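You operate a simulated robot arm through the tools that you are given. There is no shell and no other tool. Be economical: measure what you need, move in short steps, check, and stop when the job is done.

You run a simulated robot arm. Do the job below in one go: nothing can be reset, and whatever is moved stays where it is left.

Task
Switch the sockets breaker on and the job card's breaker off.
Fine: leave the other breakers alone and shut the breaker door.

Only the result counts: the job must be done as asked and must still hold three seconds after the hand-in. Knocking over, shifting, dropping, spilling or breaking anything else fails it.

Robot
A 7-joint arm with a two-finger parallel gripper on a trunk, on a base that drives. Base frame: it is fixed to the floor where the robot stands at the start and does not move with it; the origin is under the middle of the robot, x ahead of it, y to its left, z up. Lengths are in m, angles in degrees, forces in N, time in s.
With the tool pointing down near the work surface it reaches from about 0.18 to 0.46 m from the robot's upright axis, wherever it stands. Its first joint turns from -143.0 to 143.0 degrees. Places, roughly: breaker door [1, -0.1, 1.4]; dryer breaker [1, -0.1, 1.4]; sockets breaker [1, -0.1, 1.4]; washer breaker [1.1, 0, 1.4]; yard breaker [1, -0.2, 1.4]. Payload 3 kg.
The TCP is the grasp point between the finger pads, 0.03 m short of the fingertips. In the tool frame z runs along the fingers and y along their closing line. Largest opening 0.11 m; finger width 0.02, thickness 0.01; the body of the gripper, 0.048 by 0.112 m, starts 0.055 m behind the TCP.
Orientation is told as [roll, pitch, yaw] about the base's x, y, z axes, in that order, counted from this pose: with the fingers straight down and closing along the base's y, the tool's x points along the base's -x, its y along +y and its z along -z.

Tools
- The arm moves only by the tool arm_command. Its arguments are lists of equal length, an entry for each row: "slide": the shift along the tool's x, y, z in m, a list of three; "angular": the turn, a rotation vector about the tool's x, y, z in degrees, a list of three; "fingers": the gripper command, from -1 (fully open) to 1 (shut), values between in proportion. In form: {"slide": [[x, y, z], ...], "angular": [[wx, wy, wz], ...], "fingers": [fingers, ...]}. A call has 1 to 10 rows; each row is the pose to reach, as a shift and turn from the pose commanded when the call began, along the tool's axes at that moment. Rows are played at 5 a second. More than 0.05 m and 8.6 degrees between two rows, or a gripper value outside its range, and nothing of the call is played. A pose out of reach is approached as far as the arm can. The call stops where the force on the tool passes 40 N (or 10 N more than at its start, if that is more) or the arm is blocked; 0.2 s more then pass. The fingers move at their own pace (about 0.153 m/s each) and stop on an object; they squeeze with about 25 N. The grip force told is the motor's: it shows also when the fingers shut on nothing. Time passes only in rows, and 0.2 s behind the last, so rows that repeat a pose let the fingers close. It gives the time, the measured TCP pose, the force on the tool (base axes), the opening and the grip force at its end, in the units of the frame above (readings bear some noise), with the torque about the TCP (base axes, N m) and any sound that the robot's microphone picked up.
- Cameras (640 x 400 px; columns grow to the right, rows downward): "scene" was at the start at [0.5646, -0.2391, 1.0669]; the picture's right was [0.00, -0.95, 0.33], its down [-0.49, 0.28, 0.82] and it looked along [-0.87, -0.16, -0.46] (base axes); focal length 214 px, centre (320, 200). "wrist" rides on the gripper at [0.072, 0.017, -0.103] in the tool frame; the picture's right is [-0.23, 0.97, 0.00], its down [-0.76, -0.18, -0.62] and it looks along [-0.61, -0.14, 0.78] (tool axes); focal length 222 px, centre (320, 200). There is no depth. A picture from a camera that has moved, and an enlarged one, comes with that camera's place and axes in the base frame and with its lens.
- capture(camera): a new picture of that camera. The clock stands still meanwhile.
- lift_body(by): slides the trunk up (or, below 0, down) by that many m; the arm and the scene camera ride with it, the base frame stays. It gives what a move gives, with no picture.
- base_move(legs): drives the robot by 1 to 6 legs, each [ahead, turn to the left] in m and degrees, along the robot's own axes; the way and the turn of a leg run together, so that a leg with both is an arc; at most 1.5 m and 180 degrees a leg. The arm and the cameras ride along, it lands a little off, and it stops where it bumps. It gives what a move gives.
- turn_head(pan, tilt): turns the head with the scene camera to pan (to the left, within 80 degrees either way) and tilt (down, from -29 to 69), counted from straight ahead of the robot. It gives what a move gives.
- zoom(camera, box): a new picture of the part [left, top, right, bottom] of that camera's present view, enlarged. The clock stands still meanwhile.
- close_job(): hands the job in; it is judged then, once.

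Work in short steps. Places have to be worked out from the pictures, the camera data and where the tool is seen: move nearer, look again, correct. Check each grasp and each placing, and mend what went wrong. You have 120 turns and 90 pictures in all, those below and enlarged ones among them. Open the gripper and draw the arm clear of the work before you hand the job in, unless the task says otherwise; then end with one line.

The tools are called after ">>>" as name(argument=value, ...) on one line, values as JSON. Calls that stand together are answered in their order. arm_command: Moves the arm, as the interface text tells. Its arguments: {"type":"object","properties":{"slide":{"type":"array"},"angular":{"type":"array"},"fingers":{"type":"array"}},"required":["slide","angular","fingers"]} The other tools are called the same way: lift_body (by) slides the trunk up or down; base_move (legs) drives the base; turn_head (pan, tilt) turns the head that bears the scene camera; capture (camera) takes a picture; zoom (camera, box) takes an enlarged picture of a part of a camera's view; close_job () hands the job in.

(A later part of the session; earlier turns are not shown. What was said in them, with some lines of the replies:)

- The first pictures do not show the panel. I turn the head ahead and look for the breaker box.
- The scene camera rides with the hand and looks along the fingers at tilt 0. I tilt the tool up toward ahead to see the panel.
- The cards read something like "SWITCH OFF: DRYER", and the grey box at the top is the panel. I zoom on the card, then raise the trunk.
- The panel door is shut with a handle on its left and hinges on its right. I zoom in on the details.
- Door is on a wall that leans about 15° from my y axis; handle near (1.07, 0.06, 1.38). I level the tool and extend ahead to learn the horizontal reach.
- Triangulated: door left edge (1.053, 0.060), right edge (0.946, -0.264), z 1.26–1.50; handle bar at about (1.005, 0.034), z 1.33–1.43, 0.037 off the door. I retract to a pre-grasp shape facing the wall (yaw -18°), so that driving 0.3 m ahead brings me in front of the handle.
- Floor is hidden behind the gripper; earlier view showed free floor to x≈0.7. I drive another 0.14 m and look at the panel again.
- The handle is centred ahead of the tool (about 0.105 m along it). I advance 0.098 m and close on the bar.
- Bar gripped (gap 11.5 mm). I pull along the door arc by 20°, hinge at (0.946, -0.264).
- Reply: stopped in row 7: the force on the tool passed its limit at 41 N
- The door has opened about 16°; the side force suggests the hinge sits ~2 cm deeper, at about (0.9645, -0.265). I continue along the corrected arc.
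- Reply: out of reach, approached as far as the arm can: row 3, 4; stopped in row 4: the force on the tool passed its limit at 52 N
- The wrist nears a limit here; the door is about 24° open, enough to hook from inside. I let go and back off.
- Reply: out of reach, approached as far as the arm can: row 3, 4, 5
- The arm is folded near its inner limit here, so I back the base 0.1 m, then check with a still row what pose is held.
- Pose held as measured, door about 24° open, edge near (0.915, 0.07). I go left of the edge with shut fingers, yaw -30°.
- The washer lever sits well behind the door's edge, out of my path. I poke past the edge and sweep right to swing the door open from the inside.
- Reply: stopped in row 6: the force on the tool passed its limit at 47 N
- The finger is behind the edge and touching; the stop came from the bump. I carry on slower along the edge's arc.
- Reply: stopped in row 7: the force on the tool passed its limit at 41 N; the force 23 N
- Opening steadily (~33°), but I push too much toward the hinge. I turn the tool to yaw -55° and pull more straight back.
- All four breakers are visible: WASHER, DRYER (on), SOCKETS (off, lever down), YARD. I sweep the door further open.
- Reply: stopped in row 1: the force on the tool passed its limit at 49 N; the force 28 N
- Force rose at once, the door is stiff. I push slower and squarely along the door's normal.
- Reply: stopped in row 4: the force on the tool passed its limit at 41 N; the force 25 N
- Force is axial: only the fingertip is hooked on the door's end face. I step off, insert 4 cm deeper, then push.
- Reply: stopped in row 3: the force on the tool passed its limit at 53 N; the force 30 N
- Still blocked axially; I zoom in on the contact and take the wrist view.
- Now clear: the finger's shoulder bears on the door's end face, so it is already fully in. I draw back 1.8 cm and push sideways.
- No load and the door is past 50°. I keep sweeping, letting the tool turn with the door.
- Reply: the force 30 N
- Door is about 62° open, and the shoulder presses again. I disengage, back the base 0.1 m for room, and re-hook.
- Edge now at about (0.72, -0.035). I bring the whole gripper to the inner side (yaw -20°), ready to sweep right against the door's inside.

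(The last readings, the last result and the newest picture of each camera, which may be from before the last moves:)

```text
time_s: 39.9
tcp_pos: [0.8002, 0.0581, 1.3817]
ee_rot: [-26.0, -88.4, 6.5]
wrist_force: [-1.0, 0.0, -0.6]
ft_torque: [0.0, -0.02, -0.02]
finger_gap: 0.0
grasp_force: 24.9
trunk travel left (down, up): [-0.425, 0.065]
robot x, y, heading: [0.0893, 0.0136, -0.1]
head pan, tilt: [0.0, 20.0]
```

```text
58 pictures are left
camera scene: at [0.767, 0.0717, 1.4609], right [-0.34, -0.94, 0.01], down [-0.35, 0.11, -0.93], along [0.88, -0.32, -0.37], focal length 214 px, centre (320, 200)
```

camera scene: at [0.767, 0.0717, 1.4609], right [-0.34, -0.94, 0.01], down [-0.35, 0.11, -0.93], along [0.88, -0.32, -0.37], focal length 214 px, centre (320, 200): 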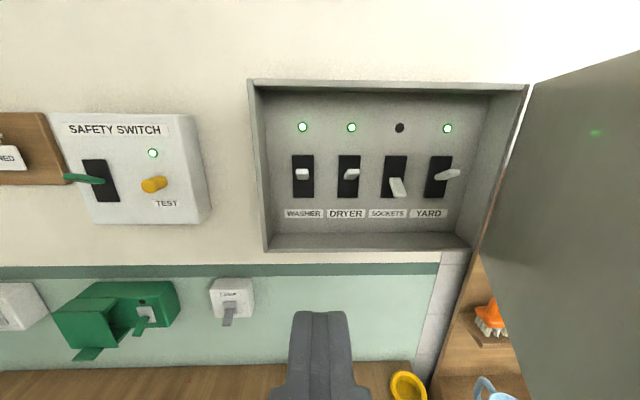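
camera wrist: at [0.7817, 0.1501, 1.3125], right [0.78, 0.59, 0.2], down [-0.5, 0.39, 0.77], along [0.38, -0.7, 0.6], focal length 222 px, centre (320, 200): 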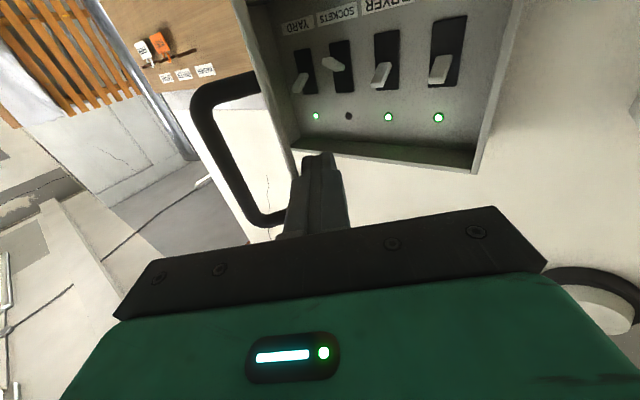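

Clear view. I sweep the gripper right (−y) against the door's inside.

>>> arm_command(slide=[[0, -0.024, 0.009], [0, -0.045, 0.016], [0, -0.055, 0.02], [0, -0.065, 0.024], [0, -0.075, 0.027], [0, -0.085, 0.031], [0, -0.095, 0.035], [0, -0.105, 0.038], [0, -0.115, 0.042], [0, -0.125, 0.045]], angular=[[0, 0, 0], [0, 0, 0], [0, 0, 0], [0, 0, 0], [0, 0, 0], [0, 0, 0], [0, 0, 0], [0, 0, 0], [0, 0, 0], [0, 0, 0]], fingers=[1, 1, 1, 1, 1, 1, 1, 1, 1, 1])

>>> capture(camera="scene")

```text
time_s: 42.1
tcp_pos: [0.8016, -0.0731, 1.3821]
ee_rot: [-27.1, -88.5, 7.3]
wrist_force: [0.4, 0.1, -0.3]
ft_torque: [0.02, 0.01, 0.02]
finger_gap: 0.0
grasp_force: 25.3
trunk travel left (down, up): [-0.425, 0.065]
robot x, y, heading: [0.085, 0.0183, 0.2]
head pan, tilt: [0.0, 20.0]
```

```text
57 pictures are left
camera scene: at [0.7672, -0.059, 1.462], right [-0.34, -0.94, 0.01], down [-0.35, 0.11, -0.93], along [0.88, -0.32, -0.36], focal length 214 px, centre (320, 200)
```

scene: 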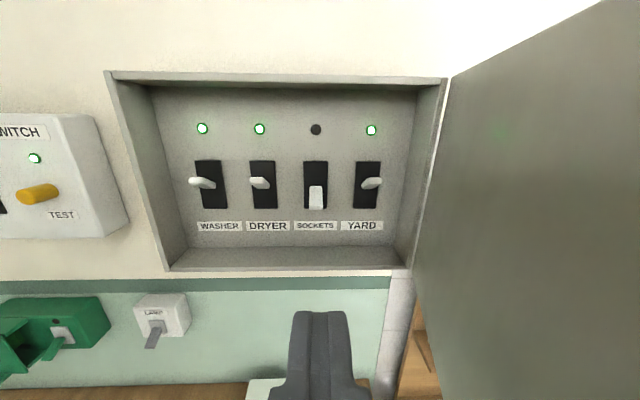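

The door yields without load. I sweep a further 0.1 m.

>>> arm_command(slide=[[0, -0.01, 0.004], [0, -0.02, 0.007], [0, -0.03, 0.011], [0, -0.04, 0.014], [0, -0.05, 0.018], [0, -0.06, 0.021], [0, -0.07, 0.025], [0, -0.08, 0.028], [0, -0.09, 0.032], [0, -0.1, 0.035]], angular=[[0, 0, 0], [0, 0, 0], [0, 0, 0], [0, 0, 0], [0, 0, 0], [0, 0, 0], [0, 0, 0], [0, 0, 0], [0, 0, 0], [0, 0, 0]], fingers=[1, 1, 1, 1, 1, 1, 1, 1, 1, 1])

>>> capture(camera="scene")

```text
time_s: 44.3
tcp_pos: [0.8018, -0.1793, 1.3832]
ee_rot: [-25.6, -88.4, 6.0]
wrist_force: [0.2, 0.0, 0.4]
ft_torque: [-0.01, 0.02, 0.04]
finger_gap: 0.0
grasp_force: 24.8
trunk travel left (down, up): [-0.425, 0.065]
robot x, y, heading: [0.0866, 0.013, 0.1]
head pan, tilt: [0.0, 20.0]
```

```text
56 pictures are left
camera scene: at [0.7674, -0.1655, 1.4618], right [-0.34, -0.94, 0.01], down [-0.35, 0.11, -0.93], along [0.88, -0.32, -0.36], focal length 214 px, centre (320, 200)
```

scene: 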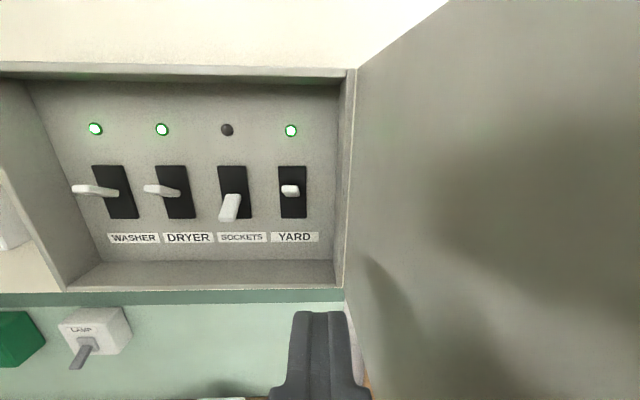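

Door is ~90° open. Estimated sockets lever tip ≈ (1.02, -0.145, 1.36), dryer ≈ (1.03, -0.07, 1.385). I face the sockets breaker at 12 cm for a closer measure.

>>> arm_command(slide=[[0.004, 0.026, 0.01], [0.008, 0.052, 0.025], [0.012, 0.077, 0.045], [0.02, 0.103, 0.067]], angular=[[-0.4, -0.4, 0], [-0.8, -0.8, 0], [-1.2, -1.2, 0], [-1.7, -1.6, 0]], fingers=[1, 1, 1, 1])

>>> turn_head(pan=0, tilt=30)

>>> capture(camera="scene")

>>> capture(camera="wrist")

```text
time_s: 45.3
tcp_pos: [0.8996, -0.1024, 1.3595]
ee_rot: [-114.6, -89.2, 96.6]
wrist_force: [0.0, -0.1, -0.1]
ft_torque: [0.02, -0.02, 0.04]
finger_gap: 0.0001
grasp_force: 24.6
trunk travel left (down, up): [-0.425, 0.065]
robot x, y, heading: [0.089, 0.013, 0.2]
head pan, tilt: [0.0, 20.0]
```

```text
time_s: 46.0
tcp_pos: [0.8986, -0.1032, 1.3598]
ee_rot: [-110.8, -89.3, 92.9]
wrist_force: [1.1, 0.7, 0.1]
ft_torque: [-0.02, -0.01, -0.02]
finger_gap: 0.0
grasp_force: 24.7
trunk travel left (down, up): [-0.425, 0.065]
robot x, y, heading: [0.0904, 0.0144, 0.1]
head pan, tilt: [0.0, 30.0]
```

```text
55 pictures are left
camera scene: at [0.8598, -0.089, 1.4221], right [-0.31, -0.95, 0.01], down [-0.47, 0.14, -0.87], along [0.82, -0.27, -0.5], focal length 214 px, centre (320, 200)
```

scene: 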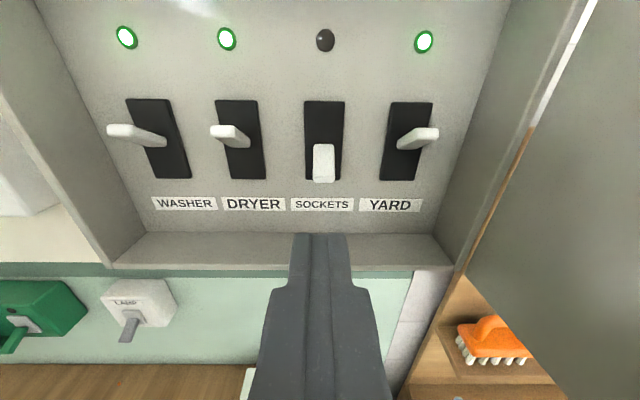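

```text
54 pictures are left
camera wrist: at [0.8043, -0.0549, 1.2865], right [0.3, 0.93, 0.22], down [-0.65, 0.03, 0.76], along [0.7, -0.37, 0.61], focal length 222 px, centre (320, 200)
```

wrist: 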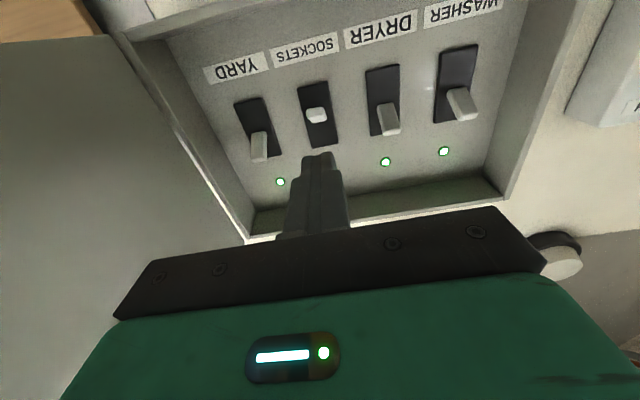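

Tool is lined up with SOCKETS; plate plane about 0.113 m ahead of the fingertips, lever hanging down to z≈1.355. I go below it and advance so that the tips sit under the lever.

>>> arm_command(slide=[[0.014, -0.003, 0], [0.028, -0.003, 0.01], [0.03, -0.003, 0.035], [0.03, -0.003, 0.06], [0.03, -0.003, 0.08], [0.03, -0.003, 0.095]], angular=[[0, 0, 0], [0, 0, 0], [0, 0, 0], [0, 0, 0], [0, 0, 0], [0, 0, 0]], fingers=[1, 1, 1, 1, 1, 1])

>>> capture(camera="scene")

>>> capture(camera="wrist")

```text
time_s: 47.4
tcp_pos: [0.9877, -0.1366, 1.3297]
ee_rot: [-103.7, -89.3, 85.6]
wrist_force: [-0.2, 0.5, -0.8]
ft_torque: [-0.01, -0.02, 0.01]
finger_gap: 0.0
grasp_force: 24.5
trunk travel left (down, up): [-0.425, 0.065]
robot x, y, heading: [0.0917, 0.0161, 0.0]
head pan, tilt: [0.0, 30.0]
```

```text
53 pictures are left
camera scene: at [0.9491, -0.1229, 1.3919], right [-0.31, -0.95, 0.01], down [-0.48, 0.14, -0.87], along [0.82, -0.27, -0.5], focal length 214 px, centre (320, 200)
```

scene: 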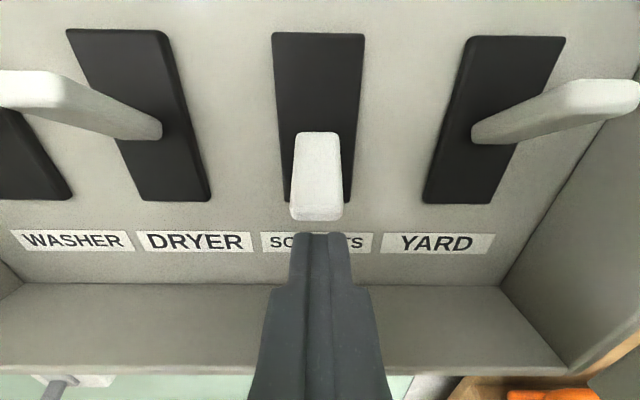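

```text
52 pictures are left
camera wrist: at [0.8934, -0.0889, 1.2564], right [0.3, 0.93, 0.22], down [-0.65, 0.03, 0.76], along [0.7, -0.37, 0.61], focal length 222 px, centre (320, 200)
```

wrist: 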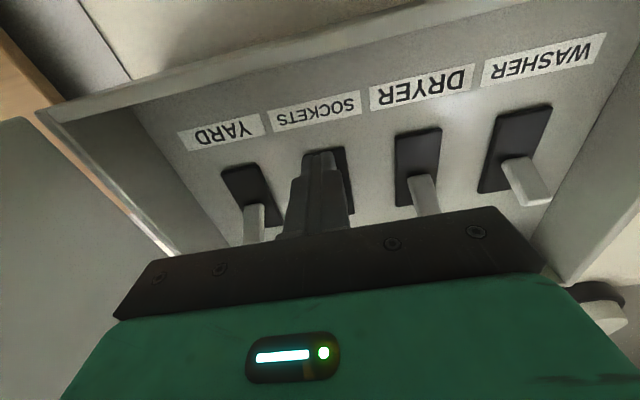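

Fingertips are just below the lever with the plate ~2 cm beyond. I advance 7 mm and raise slowly to flip it up.

>>> arm_command(slide=[[0, 0, 0.007], [-0.006, 0, 0.007], [-0.012, 0, 0.007], [-0.018, 0, 0.007], [-0.024, 0, 0.007], [-0.03, 0, 0.007], [-0.036, 0, 0.007], [-0.042, 0, 0.007]], angular=[[0, 0, 0], [0, 0, 0], [0, 0, 0], [0, 0, 0], [0, 0, 0], [0, 0, 0], [0, 0, 0], [0, 0, 0]], fingers=[1, 1, 1, 1, 1, 1, 1, 1])

>>> capture(camera="scene")

```text
time_s: 49.2
tcp_pos: [0.9947, -0.139, 1.3642]
ee_rot: [-48.3, -89.1, 30.4]
wrist_force: [-4.1, 1.0, -4.3]
ft_torque: [0.01, 0.03, -0.05]
finger_gap: 0.0
grasp_force: 24.6
trunk travel left (down, up): [-0.425, 0.065]
robot x, y, heading: [0.0857, 0.0102, 0.1]
head pan, tilt: [0.0, 30.0]
stopped in row 8: the force on the tool passed its limit at 47 N (the readings are from after the stop); the commanded pose is now the measured one
```

```text
51 pictures are left
camera scene: at [0.9569, -0.1245, 1.4267], right [-0.31, -0.95, 0.01], down [-0.49, 0.15, -0.86], along [0.82, -0.27, -0.51], focal length 214 px, centre (320, 200)
```

scene: 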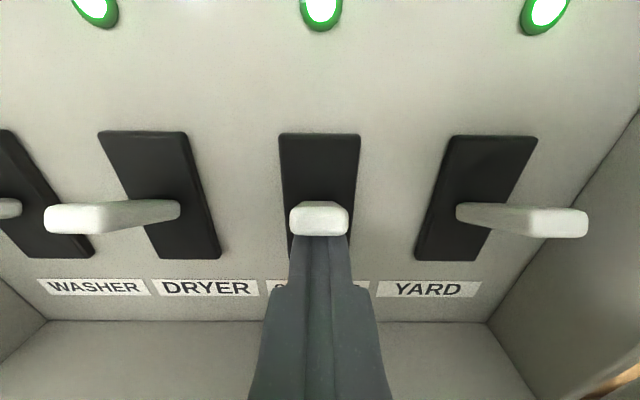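

SOCKETS is now on (LED green, lever up). I drop slightly, back out, and move over to the dryer above its lever.

>>> arm_command(slide=[[0.008, 0, 0], [0.016, 0, -0.005], [0.018, 0, -0.04], [0.018, 0, -0.08], [0.018, 0, -0.1], [-0.015, 0.025, -0.1], [-0.045, 0.05, -0.1], [-0.055, 0.071, -0.1]], angular=[[0, 0, 0], [0, 0, 0], [0, 0, 0], [0, 0, 0], [0, 0, 0], [0, 0, 0], [0, 0, 0], [0, 0, 0]], fingers=[1, 1, 1, 1, 1, 1, 1, 1])

>>> capture(camera="scene")

```text
time_s: 51.0
tcp_pos: [0.9245, -0.0405, 1.4204]
ee_rot: [-56.0, -89.2, 38.0]
wrist_force: [0.2, 0.3, -0.3]
ft_torque: [0.01, 0.01, 0.03]
finger_gap: 0.0002
grasp_force: 25.0
trunk travel left (down, up): [-0.425, 0.065]
robot x, y, heading: [0.09, 0.0124, 0.1]
head pan, tilt: [0.0, 30.0]
```

```text
50 pictures are left
camera scene: at [0.8861, -0.026, 1.483], right [-0.31, -0.95, 0.01], down [-0.49, 0.15, -0.86], along [0.82, -0.27, -0.51], focal length 214 px, centre (320, 200)
```

scene: 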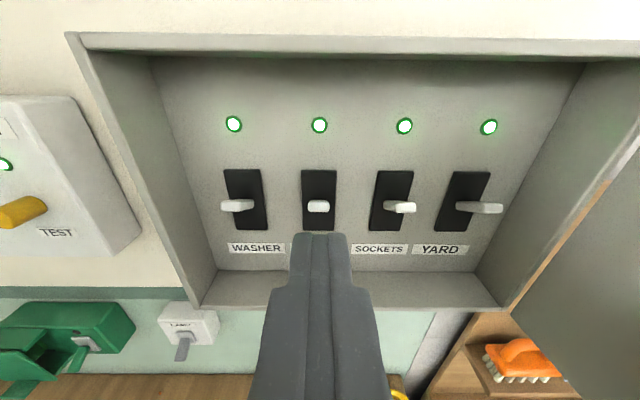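

All LEDs are lit and the tool is centred on DRYER above its lever. I advance above it.

>>> arm_command(slide=[[0, 0, 0.03], [0, 0, 0.06], [0, 0, 0.08], [0, 0, 0.097]], angular=[[0, 0, 0], [0, 0, 0], [0, 0, 0], [0, 0, 0]], fingers=[1, 1, 1, 1])

>>> capture(camera="scene")

>>> capture(camera="wrist")

```text
time_s: 52.0
tcp_pos: [1.0148, -0.0689, 1.419]
ee_rot: [-51.9, -89.3, 34.0]
wrist_force: [-0.4, 0.1, 0.9]
ft_torque: [0.02, 0.01, -0.03]
finger_gap: 0.0
grasp_force: 25.5
trunk travel left (down, up): [-0.425, 0.065]
robot x, y, heading: [0.0885, 0.0126, 0.1]
head pan, tilt: [0.0, 30.0]
```

```text
49 pictures are left
camera scene: at [0.9763, -0.0556, 1.4821], right [-0.31, -0.95, 0.01], down [-0.49, 0.15, -0.86], along [0.82, -0.27, -0.51], focal length 214 px, centre (320, 200)
```

scene: 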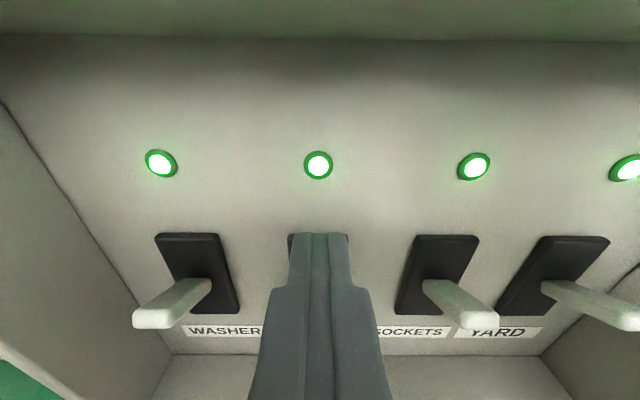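

```text
48 pictures are left
camera wrist: at [0.919, -0.0211, 1.3474], right [0.3, 0.93, 0.22], down [-0.64, 0.03, 0.77], along [0.71, -0.37, 0.6], focal length 222 px, centre (320, 200)
```

wrist: 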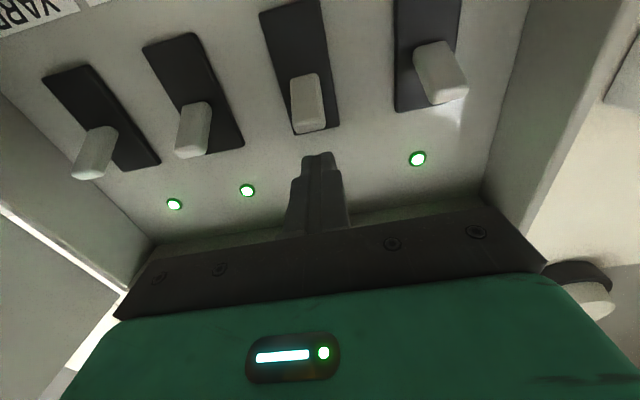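

The fingertips are above the dryer lever, neighbours clear. I push down slowly.

>>> arm_command(slide=[[0.01, 0, 0], [0.018, 0, 0], [0.024, 0, 0], [0.03, 0, 0], [0.036, 0, 0], [0.042, 0, 0], [0.048, 0, 0], [0.053, 0, 0], [0.057, 0, 0]], angular=[[0, 0, 0], [0, 0, 0], [0, 0, 0], [0, 0, 0], [0, 0, 0], [0, 0, 0], [0, 0, 0], [0, 0, 0], [0, 0, 0]], fingers=[1, 1, 1, 1, 1, 1, 1, 1, 1])

>>> capture(camera="scene")

```text
time_s: 54.1
tcp_pos: [1.0111, -0.0681, 1.3737]
ee_rot: [-115.1, -89.3, 97.2]
wrist_force: [-9.5, 3.6, 10.9]
ft_torque: [-0.01, -0.24, -0.02]
finger_gap: 0.0
grasp_force: 24.9
trunk travel left (down, up): [-0.425, 0.065]
robot x, y, heading: [0.0865, 0.0164, 0.3]
head pan, tilt: [0.0, 30.0]
stopped in row 9: the force on the tool passed its limit at 44 N (the readings are from after the stop); the commanded pose is now the measured one
```

```text
47 pictures are left
camera scene: at [0.972, -0.0548, 1.4348], right [-0.31, -0.95, 0.01], down [-0.47, 0.14, -0.87], along [0.82, -0.27, -0.5], focal length 214 px, centre (320, 200)
```

scene: 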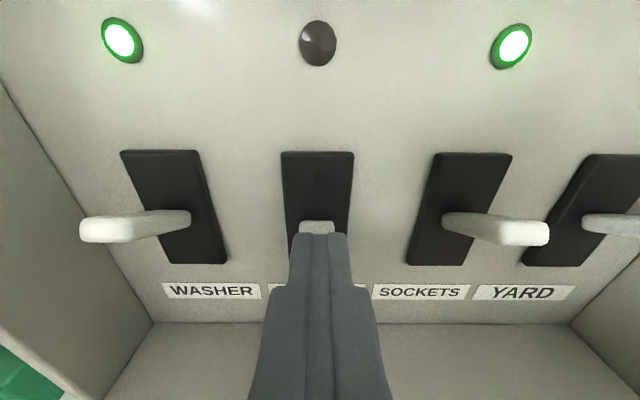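

DRYER's LED is off. I lift off and back out of the box, then check all four.

>>> arm_command(slide=[[-0.01, 0, 0], [-0.025, 0, 0], [-0.03, 0, -0.03], [-0.03, 0, -0.07], [-0.03, 0, -0.11], [-0.02, 0, -0.15]], angular=[[0, 0, 0], [0, 0, 0], [0, 0, 0], [0, 0, 0], [0, 0, 0], [0, 0, 0]], fingers=[1, 1, 1, 1, 1, 1])

>>> turn_head(pan=0, tilt=15)

>>> capture(camera="scene")

```text
time_s: 55.5
tcp_pos: [0.8733, -0.0259, 1.3885]
ee_rot: [-87.4, -89.2, 69.4]
wrist_force: [-0.1, 0.0, 0.2]
ft_torque: [-0.02, -0.05, 0.0]
finger_gap: 0.0001
grasp_force: 25.4
trunk travel left (down, up): [-0.425, 0.065]
robot x, y, heading: [0.0887, 0.0123, -0.1]
head pan, tilt: [0.0, 30.0]
```

```text
time_s: 56.2
tcp_pos: [0.8743, -0.0284, 1.3883]
ee_rot: [-89.9, -89.3, 72.0]
wrist_force: [-0.1, -0.1, 0.0]
ft_torque: [0.01, 0.0, 0.03]
finger_gap: 0.0002
grasp_force: 24.7
trunk travel left (down, up): [-0.425, 0.065]
robot x, y, heading: [0.0885, 0.0142, 0.4]
head pan, tilt: [0.0, 15.0]
```

```text
46 pictures are left
camera scene: at [0.8375, -0.0133, 1.4754], right [-0.31, -0.95, 0.01], down [-0.25, 0.07, -0.97], along [0.92, -0.3, -0.26], focal length 214 px, centre (320, 200)
```

scene: 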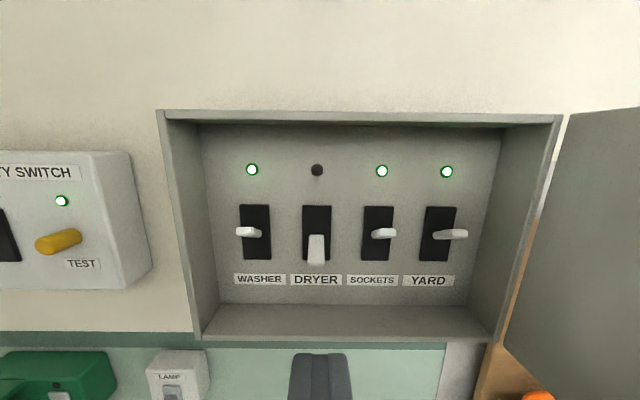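

All as wanted: washer, sockets, yard on, dryer off. Now to shut the door: I back the base 0.2 m and view the open door.

>>> base_move(legs=[[-0.2, 0]])

>>> turn_head(pan=-30, tilt=15)

>>> capture(camera="scene")

```text
time_s: 57.9
tcp_pos: [0.6698, -0.0286, 1.3887]
ee_rot: [-91.2, -89.3, 73.0]
wrist_force: [0.2, 0.4, -0.4]
ft_torque: [0.05, 0.0, 0.0]
finger_gap: 0.0
grasp_force: 24.9
trunk travel left (down, up): [-0.425, 0.065]
robot x, y, heading: [-0.1144, 0.0131, 0.2]
head pan, tilt: [0.0, 15.0]
```

```text
time_s: 58.8
tcp_pos: [0.6706, -0.0301, 1.3899]
ee_rot: [-89.6, -89.3, 71.6]
wrist_force: [0.2, 0.0, -0.1]
ft_torque: [0.02, 0.01, 0.05]
finger_gap: 0.0
grasp_force: 25.4
trunk travel left (down, up): [-0.425, 0.065]
robot x, y, heading: [-0.1131, 0.0133, -0.0]
head pan, tilt: [-30.0, 15.0]
```

```text
45 pictures are left
camera scene: at [0.6079, -0.056, 1.4764], right [-0.74, -0.67, 0.01], down [-0.18, 0.18, -0.97], along [0.65, -0.72, -0.25], focal length 214 px, centre (320, 200)
```

scene: 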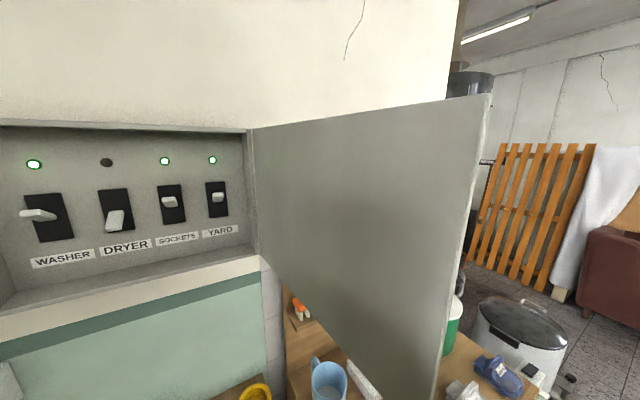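

Door stands at ~100°, its edge near (0.628, -0.235). I back away and pass in front of the edge to its outer side, at z 1.468 above the handle.

>>> arm_command(slide=[[-0.02, -0.015, -0.029], [-0.039, -0.03, -0.058], [-0.059, -0.045, -0.088], [-0.078, -0.06, -0.117], [-0.078, -0.105, -0.102], [-0.078, -0.15, -0.087], [-0.078, -0.195, -0.072], [-0.078, -0.24, -0.057], [-0.078, -0.285, -0.042], [-0.078, -0.33, -0.026]], angular=[[-4, 0, 0], [-8, 0, 0], [-12, 0, 0], [-16, 0, 0], [-18, 0, 0], [-18, 0, 0], [-18, 0, 0], [-18, 0, 0], [-20, 0, 0], [-24, 0, 0]], fingers=[1, 1, 1, 1, 1, 1, 1, 1, 1, 1])

>>> turn_head(pan=0, tilt=20)

>>> capture(camera="scene")

```text
time_s: 61.0
tcp_pos: [0.5441, -0.3349, 1.4705]
ee_rot: [-69.7, -89.3, 75.9]
wrist_force: [-1.1, -0.5, -0.3]
ft_torque: [0.0, -0.02, 0.03]
finger_gap: 0.0
grasp_force: 25.1
trunk travel left (down, up): [-0.425, 0.065]
robot x, y, heading: [-0.1136, 0.0145, 0.1]
head pan, tilt: [-30.0, 15.0]
```

```text
time_s: 62.0
tcp_pos: [0.5421, -0.3336, 1.4701]
ee_rot: [-65.5, -89.3, 71.3]
wrist_force: [-0.3, 0.1, -0.9]
ft_torque: [0.01, 0.07, 0.0]
finger_gap: 0.0
grasp_force: 25.1
trunk travel left (down, up): [-0.425, 0.065]
robot x, y, heading: [-0.1168, 0.0147, 0.1]
head pan, tilt: [0.0, 20.0]
```

```text
44 pictures are left
camera scene: at [0.5055, -0.3359, 1.5481], right [0.1, -0.99, 0.01], down [-0.34, -0.05, -0.94], along [0.93, 0.09, -0.35], focal length 214 px, centre (320, 200)
```

scene: 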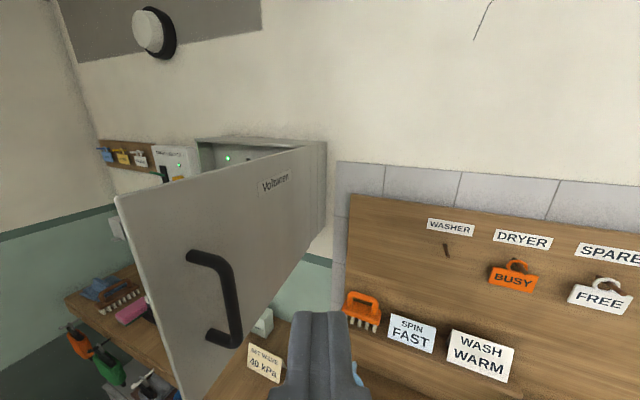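

I'm on the outer side, above handle height. I move in and sweep left slowly to swing the door shut.

>>> arm_command(slide=[[0, -0.0065, 0.0355], [0, -0.012, 0.071], [0, -0.0165, 0.107], [0, 0.019, 0.112], [0, 0.049, 0.117], [0, 0.0734, 0.1227], [0, 0.0928, 0.1296], [0, 0.107, 0.136], [0, 0.1215, 0.1444], [0, 0.1357, 0.1539]], angular=[[-5, 0, 0], [-10, 0, 0], [-14, 0, 0], [-14, 0, 0], [-14, 0, 0], [-14, 0, 0], [-14, 0, 0], [-14, 0, 0], [-14, 0, 0], [-14, 0, 0]], fingers=[1, 1, 1, 1, 1, 1, 1, 1, 1, 1])

>>> capture(camera="scene")

```text
time_s: 64.2
tcp_pos: [0.6833, -0.183, 1.4688]
ee_rot: [-51.5, -89.3, 71.2]
wrist_force: [-0.2, 0.3, 1.0]
ft_torque: [0.01, 0.02, 0.02]
finger_gap: 0.0
grasp_force: 25.3
trunk travel left (down, up): [-0.425, 0.065]
robot x, y, heading: [-0.1117, 0.0132, -0.1]
head pan, tilt: [0.0, 20.0]
```

```text
43 pictures are left
camera scene: at [0.6474, -0.1932, 1.5473], right [0.34, -0.94, 0.01], down [-0.33, -0.13, -0.94], along [0.88, 0.32, -0.35], focal length 214 px, centre (320, 200)
```

scene: 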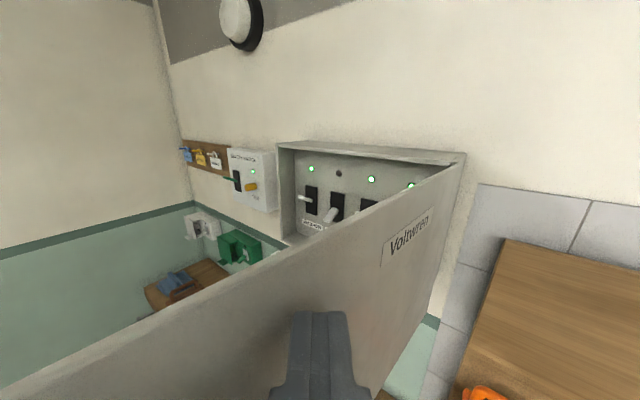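

Door swings freely. I continue pushing forward-left.

>>> arm_command(slide=[[0, 0.006, 0.014], [0, 0.011, 0.028], [0, 0.016, 0.042], [0, 0.021, 0.056], [0, 0.026, 0.07], [0, 0.031, 0.084], [0, 0.036, 0.098], [0, 0.04, 0.11]], angular=[[0, 0, 0], [0, 0, 0], [0, 0, 0], [0, 0, 0], [0, 0, 0], [0, 0, 0], [0, 0, 0], [0, 0, 0]], fingers=[1, 1, 1, 1, 1, 1, 1, 1])

>>> capture(camera="scene")

```text
time_s: 66.0
tcp_pos: [0.7732, -0.1092, 1.468]
ee_rot: [-45.3, -89.3, 65.3]
wrist_force: [-0.7, -0.6, 0.0]
ft_torque: [-0.01, 0.03, 0.02]
finger_gap: 0.0002
grasp_force: 24.5
trunk travel left (down, up): [-0.425, 0.065]
robot x, y, heading: [-0.1168, 0.0112, 0.0]
head pan, tilt: [0.0, 20.0]
```

```text
42 pictures are left
camera scene: at [0.7371, -0.1191, 1.5454], right [0.34, -0.94, 0.01], down [-0.33, -0.13, -0.94], along [0.88, 0.32, -0.35], focal length 214 px, centre (320, 200)
```

scene: 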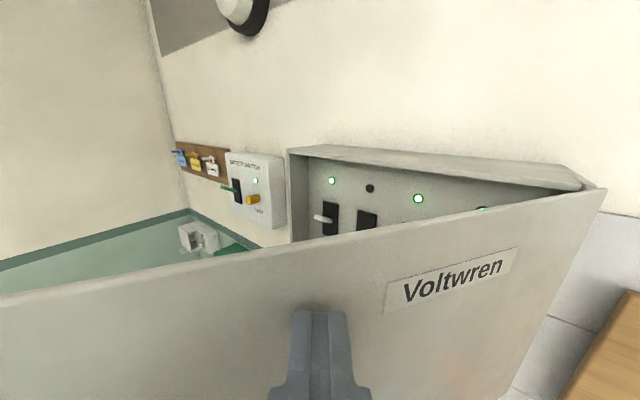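

Door is near 50°. I draw back, drive the base 0.15 m ahead for reach, then keep pushing.

>>> arm_command(slide=[[0, 0.01, -0.03], [0, 0.02, -0.05], [0, 0.034, -0.066]], angular=[[7, 0, 0], [14, 0, 0], [20, 0, 0]], fingers=[1, 1, 1])

>>> base_move(legs=[[0.15, 0]])

>>> capture(camera="scene")

```text
time_s: 67.0
tcp_pos: [0.7153, -0.124, 1.433]
ee_rot: [-57.0, -85.4, 53.0]
wrist_force: [0.5, -1.8, -1.0]
ft_torque: [0.02, -0.02, 0.13]
finger_gap: 0.0
grasp_force: 25.3
trunk travel left (down, up): [-0.425, 0.065]
robot x, y, heading: [-0.114, 0.0119, -0.1]
head pan, tilt: [0.0, 20.0]
stopped in row 3: the arm was blocked; the commanded pose is now the measured one
```

```text
time_s: 68.3
tcp_pos: [0.8707, -0.1234, 1.4338]
ee_rot: [-58.3, -85.4, 54.3]
wrist_force: [-0.8, -0.2, -0.1]
ft_torque: [0.0, 0.01, 0.01]
finger_gap: 0.0
grasp_force: 24.7
trunk travel left (down, up): [-0.425, 0.065]
robot x, y, heading: [0.0388, 0.0107, -0.1]
head pan, tilt: [0.0, 20.0]
```

```text
41 pictures are left
camera scene: at [0.8365, -0.1137, 1.5133], right [-0.07, -1.0, 0.07], down [-0.39, -0.04, -0.92], along [0.92, -0.09, -0.38], focal length 214 px, centre (320, 200)
```

scene: 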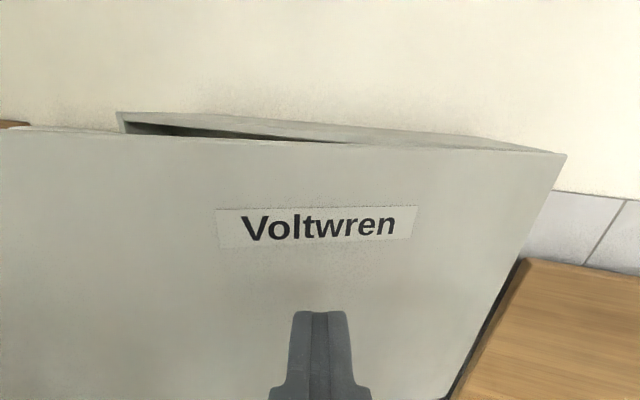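

The base drive carried the door along (~25° left). The arm twisted a bit; I step back, shift left and up for leverage, keeping clear of the handle, and re-level.

>>> arm_command(slide=[[0, 0, -0.015], [-0.015, 0.03, -0.02], [-0.03, 0.06, -0.02], [-0.03, 0.08, -0.015]], angular=[[1, -1, 1], [2, -2, 2], [4, -3, 3], [6, -3, 4]], fingers=[1, 1, 1, 1])

>>> capture(camera="scene")

```text
time_s: 69.3
tcp_pos: [0.8628, -0.0411, 1.4578]
ee_rot: [177.9, -89.2, 171.9]
wrist_force: [0.2, 0.2, -0.4]
ft_torque: [-0.01, 0.04, 0.04]
finger_gap: 0.0
grasp_force: 24.7
trunk travel left (down, up): [-0.425, 0.065]
robot x, y, heading: [0.0429, 0.0147, -0.3]
head pan, tilt: [0.0, 20.0]
```

```text
40 pictures are left
camera scene: at [0.8235, -0.033, 1.5356], right [-0.17, -0.98, 0.0], down [-0.32, 0.06, -0.94], along [0.93, -0.17, -0.33], focal length 214 px, centre (320, 200)
```

scene: 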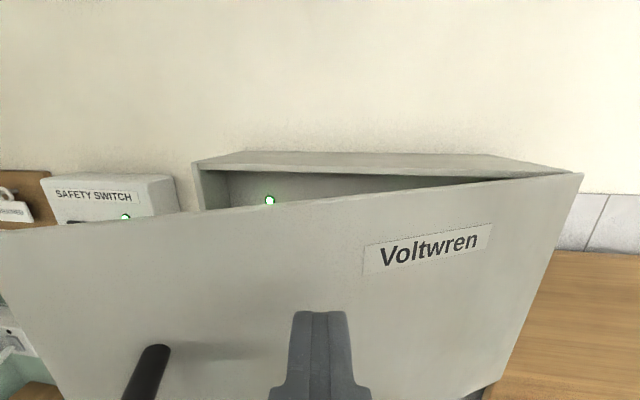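

Level again. I push straight ahead ~0.115 m to shut the door.

>>> arm_command(slide=[[0, 0, 0.012], [0, 0, 0.024], [0, 0, 0.036], [0, 0, 0.048], [0, 0, 0.06], [0, 0, 0.072], [0, 0, 0.084], [0, 0, 0.096], [0, 0, 0.106], [0, 0, 0.115]], angular=[[0.8, 0, 0], [1.6, 0, 0], [2.4, 0, 0], [3.2, 0, 0], [4, 0, 0], [4.8, 0, 0], [5.6, 0, 0], [6.4, 0, 0], [7.2, 0, 0], [8, 0, 0]], fingers=[1, 1, 1, 1, 1, 1, 1, 1, 1, 1])

>>> capture(camera="scene")

```text
time_s: 71.5
tcp_pos: [0.9771, -0.0581, 1.46]
ee_rot: [176.8, -89.3, 165.3]
wrist_force: [-0.5, 0.3, -0.5]
ft_torque: [-0.04, 0.01, 0.06]
finger_gap: 0.0001
grasp_force: 25.1
trunk travel left (down, up): [-0.425, 0.065]
robot x, y, heading: [0.0431, 0.0115, -0.2]
head pan, tilt: [0.0, 20.0]
```

```text
39 pictures are left
camera scene: at [0.9403, -0.046, 1.5374], right [-0.31, -0.95, 0.0], down [-0.31, 0.1, -0.94], along [0.9, -0.29, -0.33], focal length 214 px, centre (320, 200)
```

scene: 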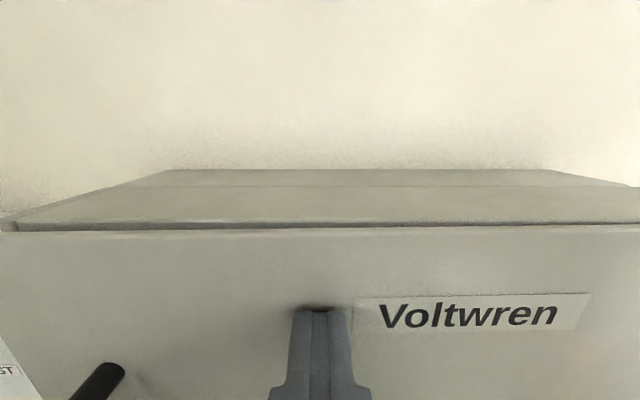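

Nearly shut; a thin gap remains. I press on a little until it resists.

>>> arm_command(slide=[[0, 0, 0.004], [0, 0, 0.007], [0, 0, 0.01], [0, 0, 0.013], [0, 0, 0.016], [0, 0, 0.019]], angular=[[0, 0, 0], [0, 0, 0], [0, 0, 0], [0, 0, 0], [0, 0, 0], [0, 0, 0]], fingers=[1, 1, 1, 1, 1, 1])

>>> capture(camera="scene")

```text
time_s: 72.5
tcp_pos: [0.9835, -0.0615, 1.4623]
ee_rot: [173.1, -89.3, 168.9]
wrist_force: [-35.5, 4.0, -7.6]
ft_torque: [-0.09, 0.59, -0.21]
finger_gap: 0.0
grasp_force: 25.0
trunk travel left (down, up): [-0.425, 0.065]
robot x, y, heading: [0.0413, 0.0147, -0.0]
head pan, tilt: [0.0, 20.0]
stopped in row 4: the force on the tool passed its limit at 45 N (the readings are from after the stop); the commanded pose is now the measured one
```

```text
38 pictures are left
camera scene: at [0.9461, -0.0497, 1.5403], right [-0.31, -0.95, 0.0], down [-0.31, 0.1, -0.94], along [0.9, -0.29, -0.33], focal length 214 px, centre (320, 200)
```

scene: 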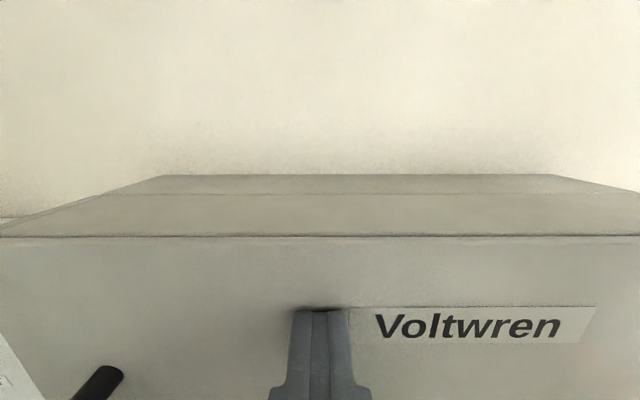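

Shut against the stop (36 N). I back away, open the gripper, and look at the result.

>>> arm_command(slide=[[0, 0, -0.02], [0, 0, -0.06], [0, 0, -0.1], [0, 0, -0.14], [0, 0.03, -0.17]], angular=[[0, 0, 0], [0, 0, 0], [0, 0, 0], [0, 0, 0], [0, 0, 0]], fingers=[1, 1, 1, 0, -1])

>>> base_move(legs=[[-0.15, 0]])

>>> capture(camera="scene")

```text
time_s: 73.7
tcp_pos: [0.8344, 0.0156, 1.4608]
ee_rot: [166.8, -89.3, 175.2]
wrist_force: [-0.1, -0.3, 0.3]
ft_torque: [0.02, 0.02, 0.06]
finger_gap: 0.11
grasp_force: 0.1
trunk travel left (down, up): [-0.425, 0.065]
robot x, y, heading: [0.0405, 0.0131, -0.1]
head pan, tilt: [0.0, 20.0]
```

```text
time_s: 75.1
tcp_pos: [0.6894, 0.0157, 1.4593]
ee_rot: [173.2, -89.4, 168.9]
wrist_force: [1.1, 0.4, -0.1]
ft_torque: [-0.02, 0.02, -0.01]
finger_gap: 0.11
grasp_force: 0.1
trunk travel left (down, up): [-0.425, 0.065]
robot x, y, heading: [-0.1032, 0.0156, -0.0]
head pan, tilt: [0.0, 20.0]
```

```text
37 pictures are left
camera scene: at [0.6515, 0.0292, 1.5379], right [-0.31, -0.95, 0.0], down [-0.32, 0.1, -0.94], along [0.9, -0.29, -0.33], focal length 214 px, centre (320, 200)
```

scene: 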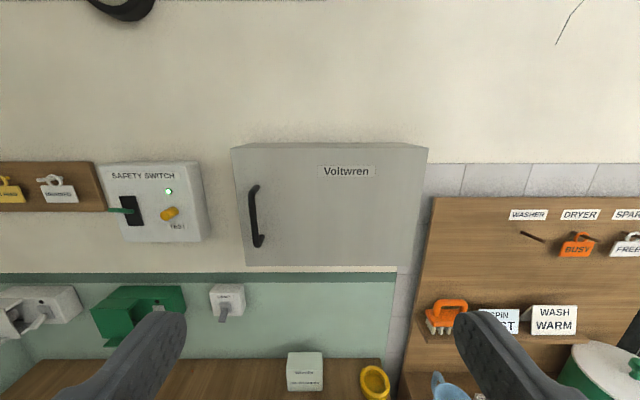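

The door is shut, the gripper is open and clear, and nothing else has moved. I hand in.

>>> close_job()

```text
The job is handed in.
```

The sockets breaker is on and the dryer breaker (named on the job card) is off. The washer and yard breakers were left on, and the breaker door is shut.
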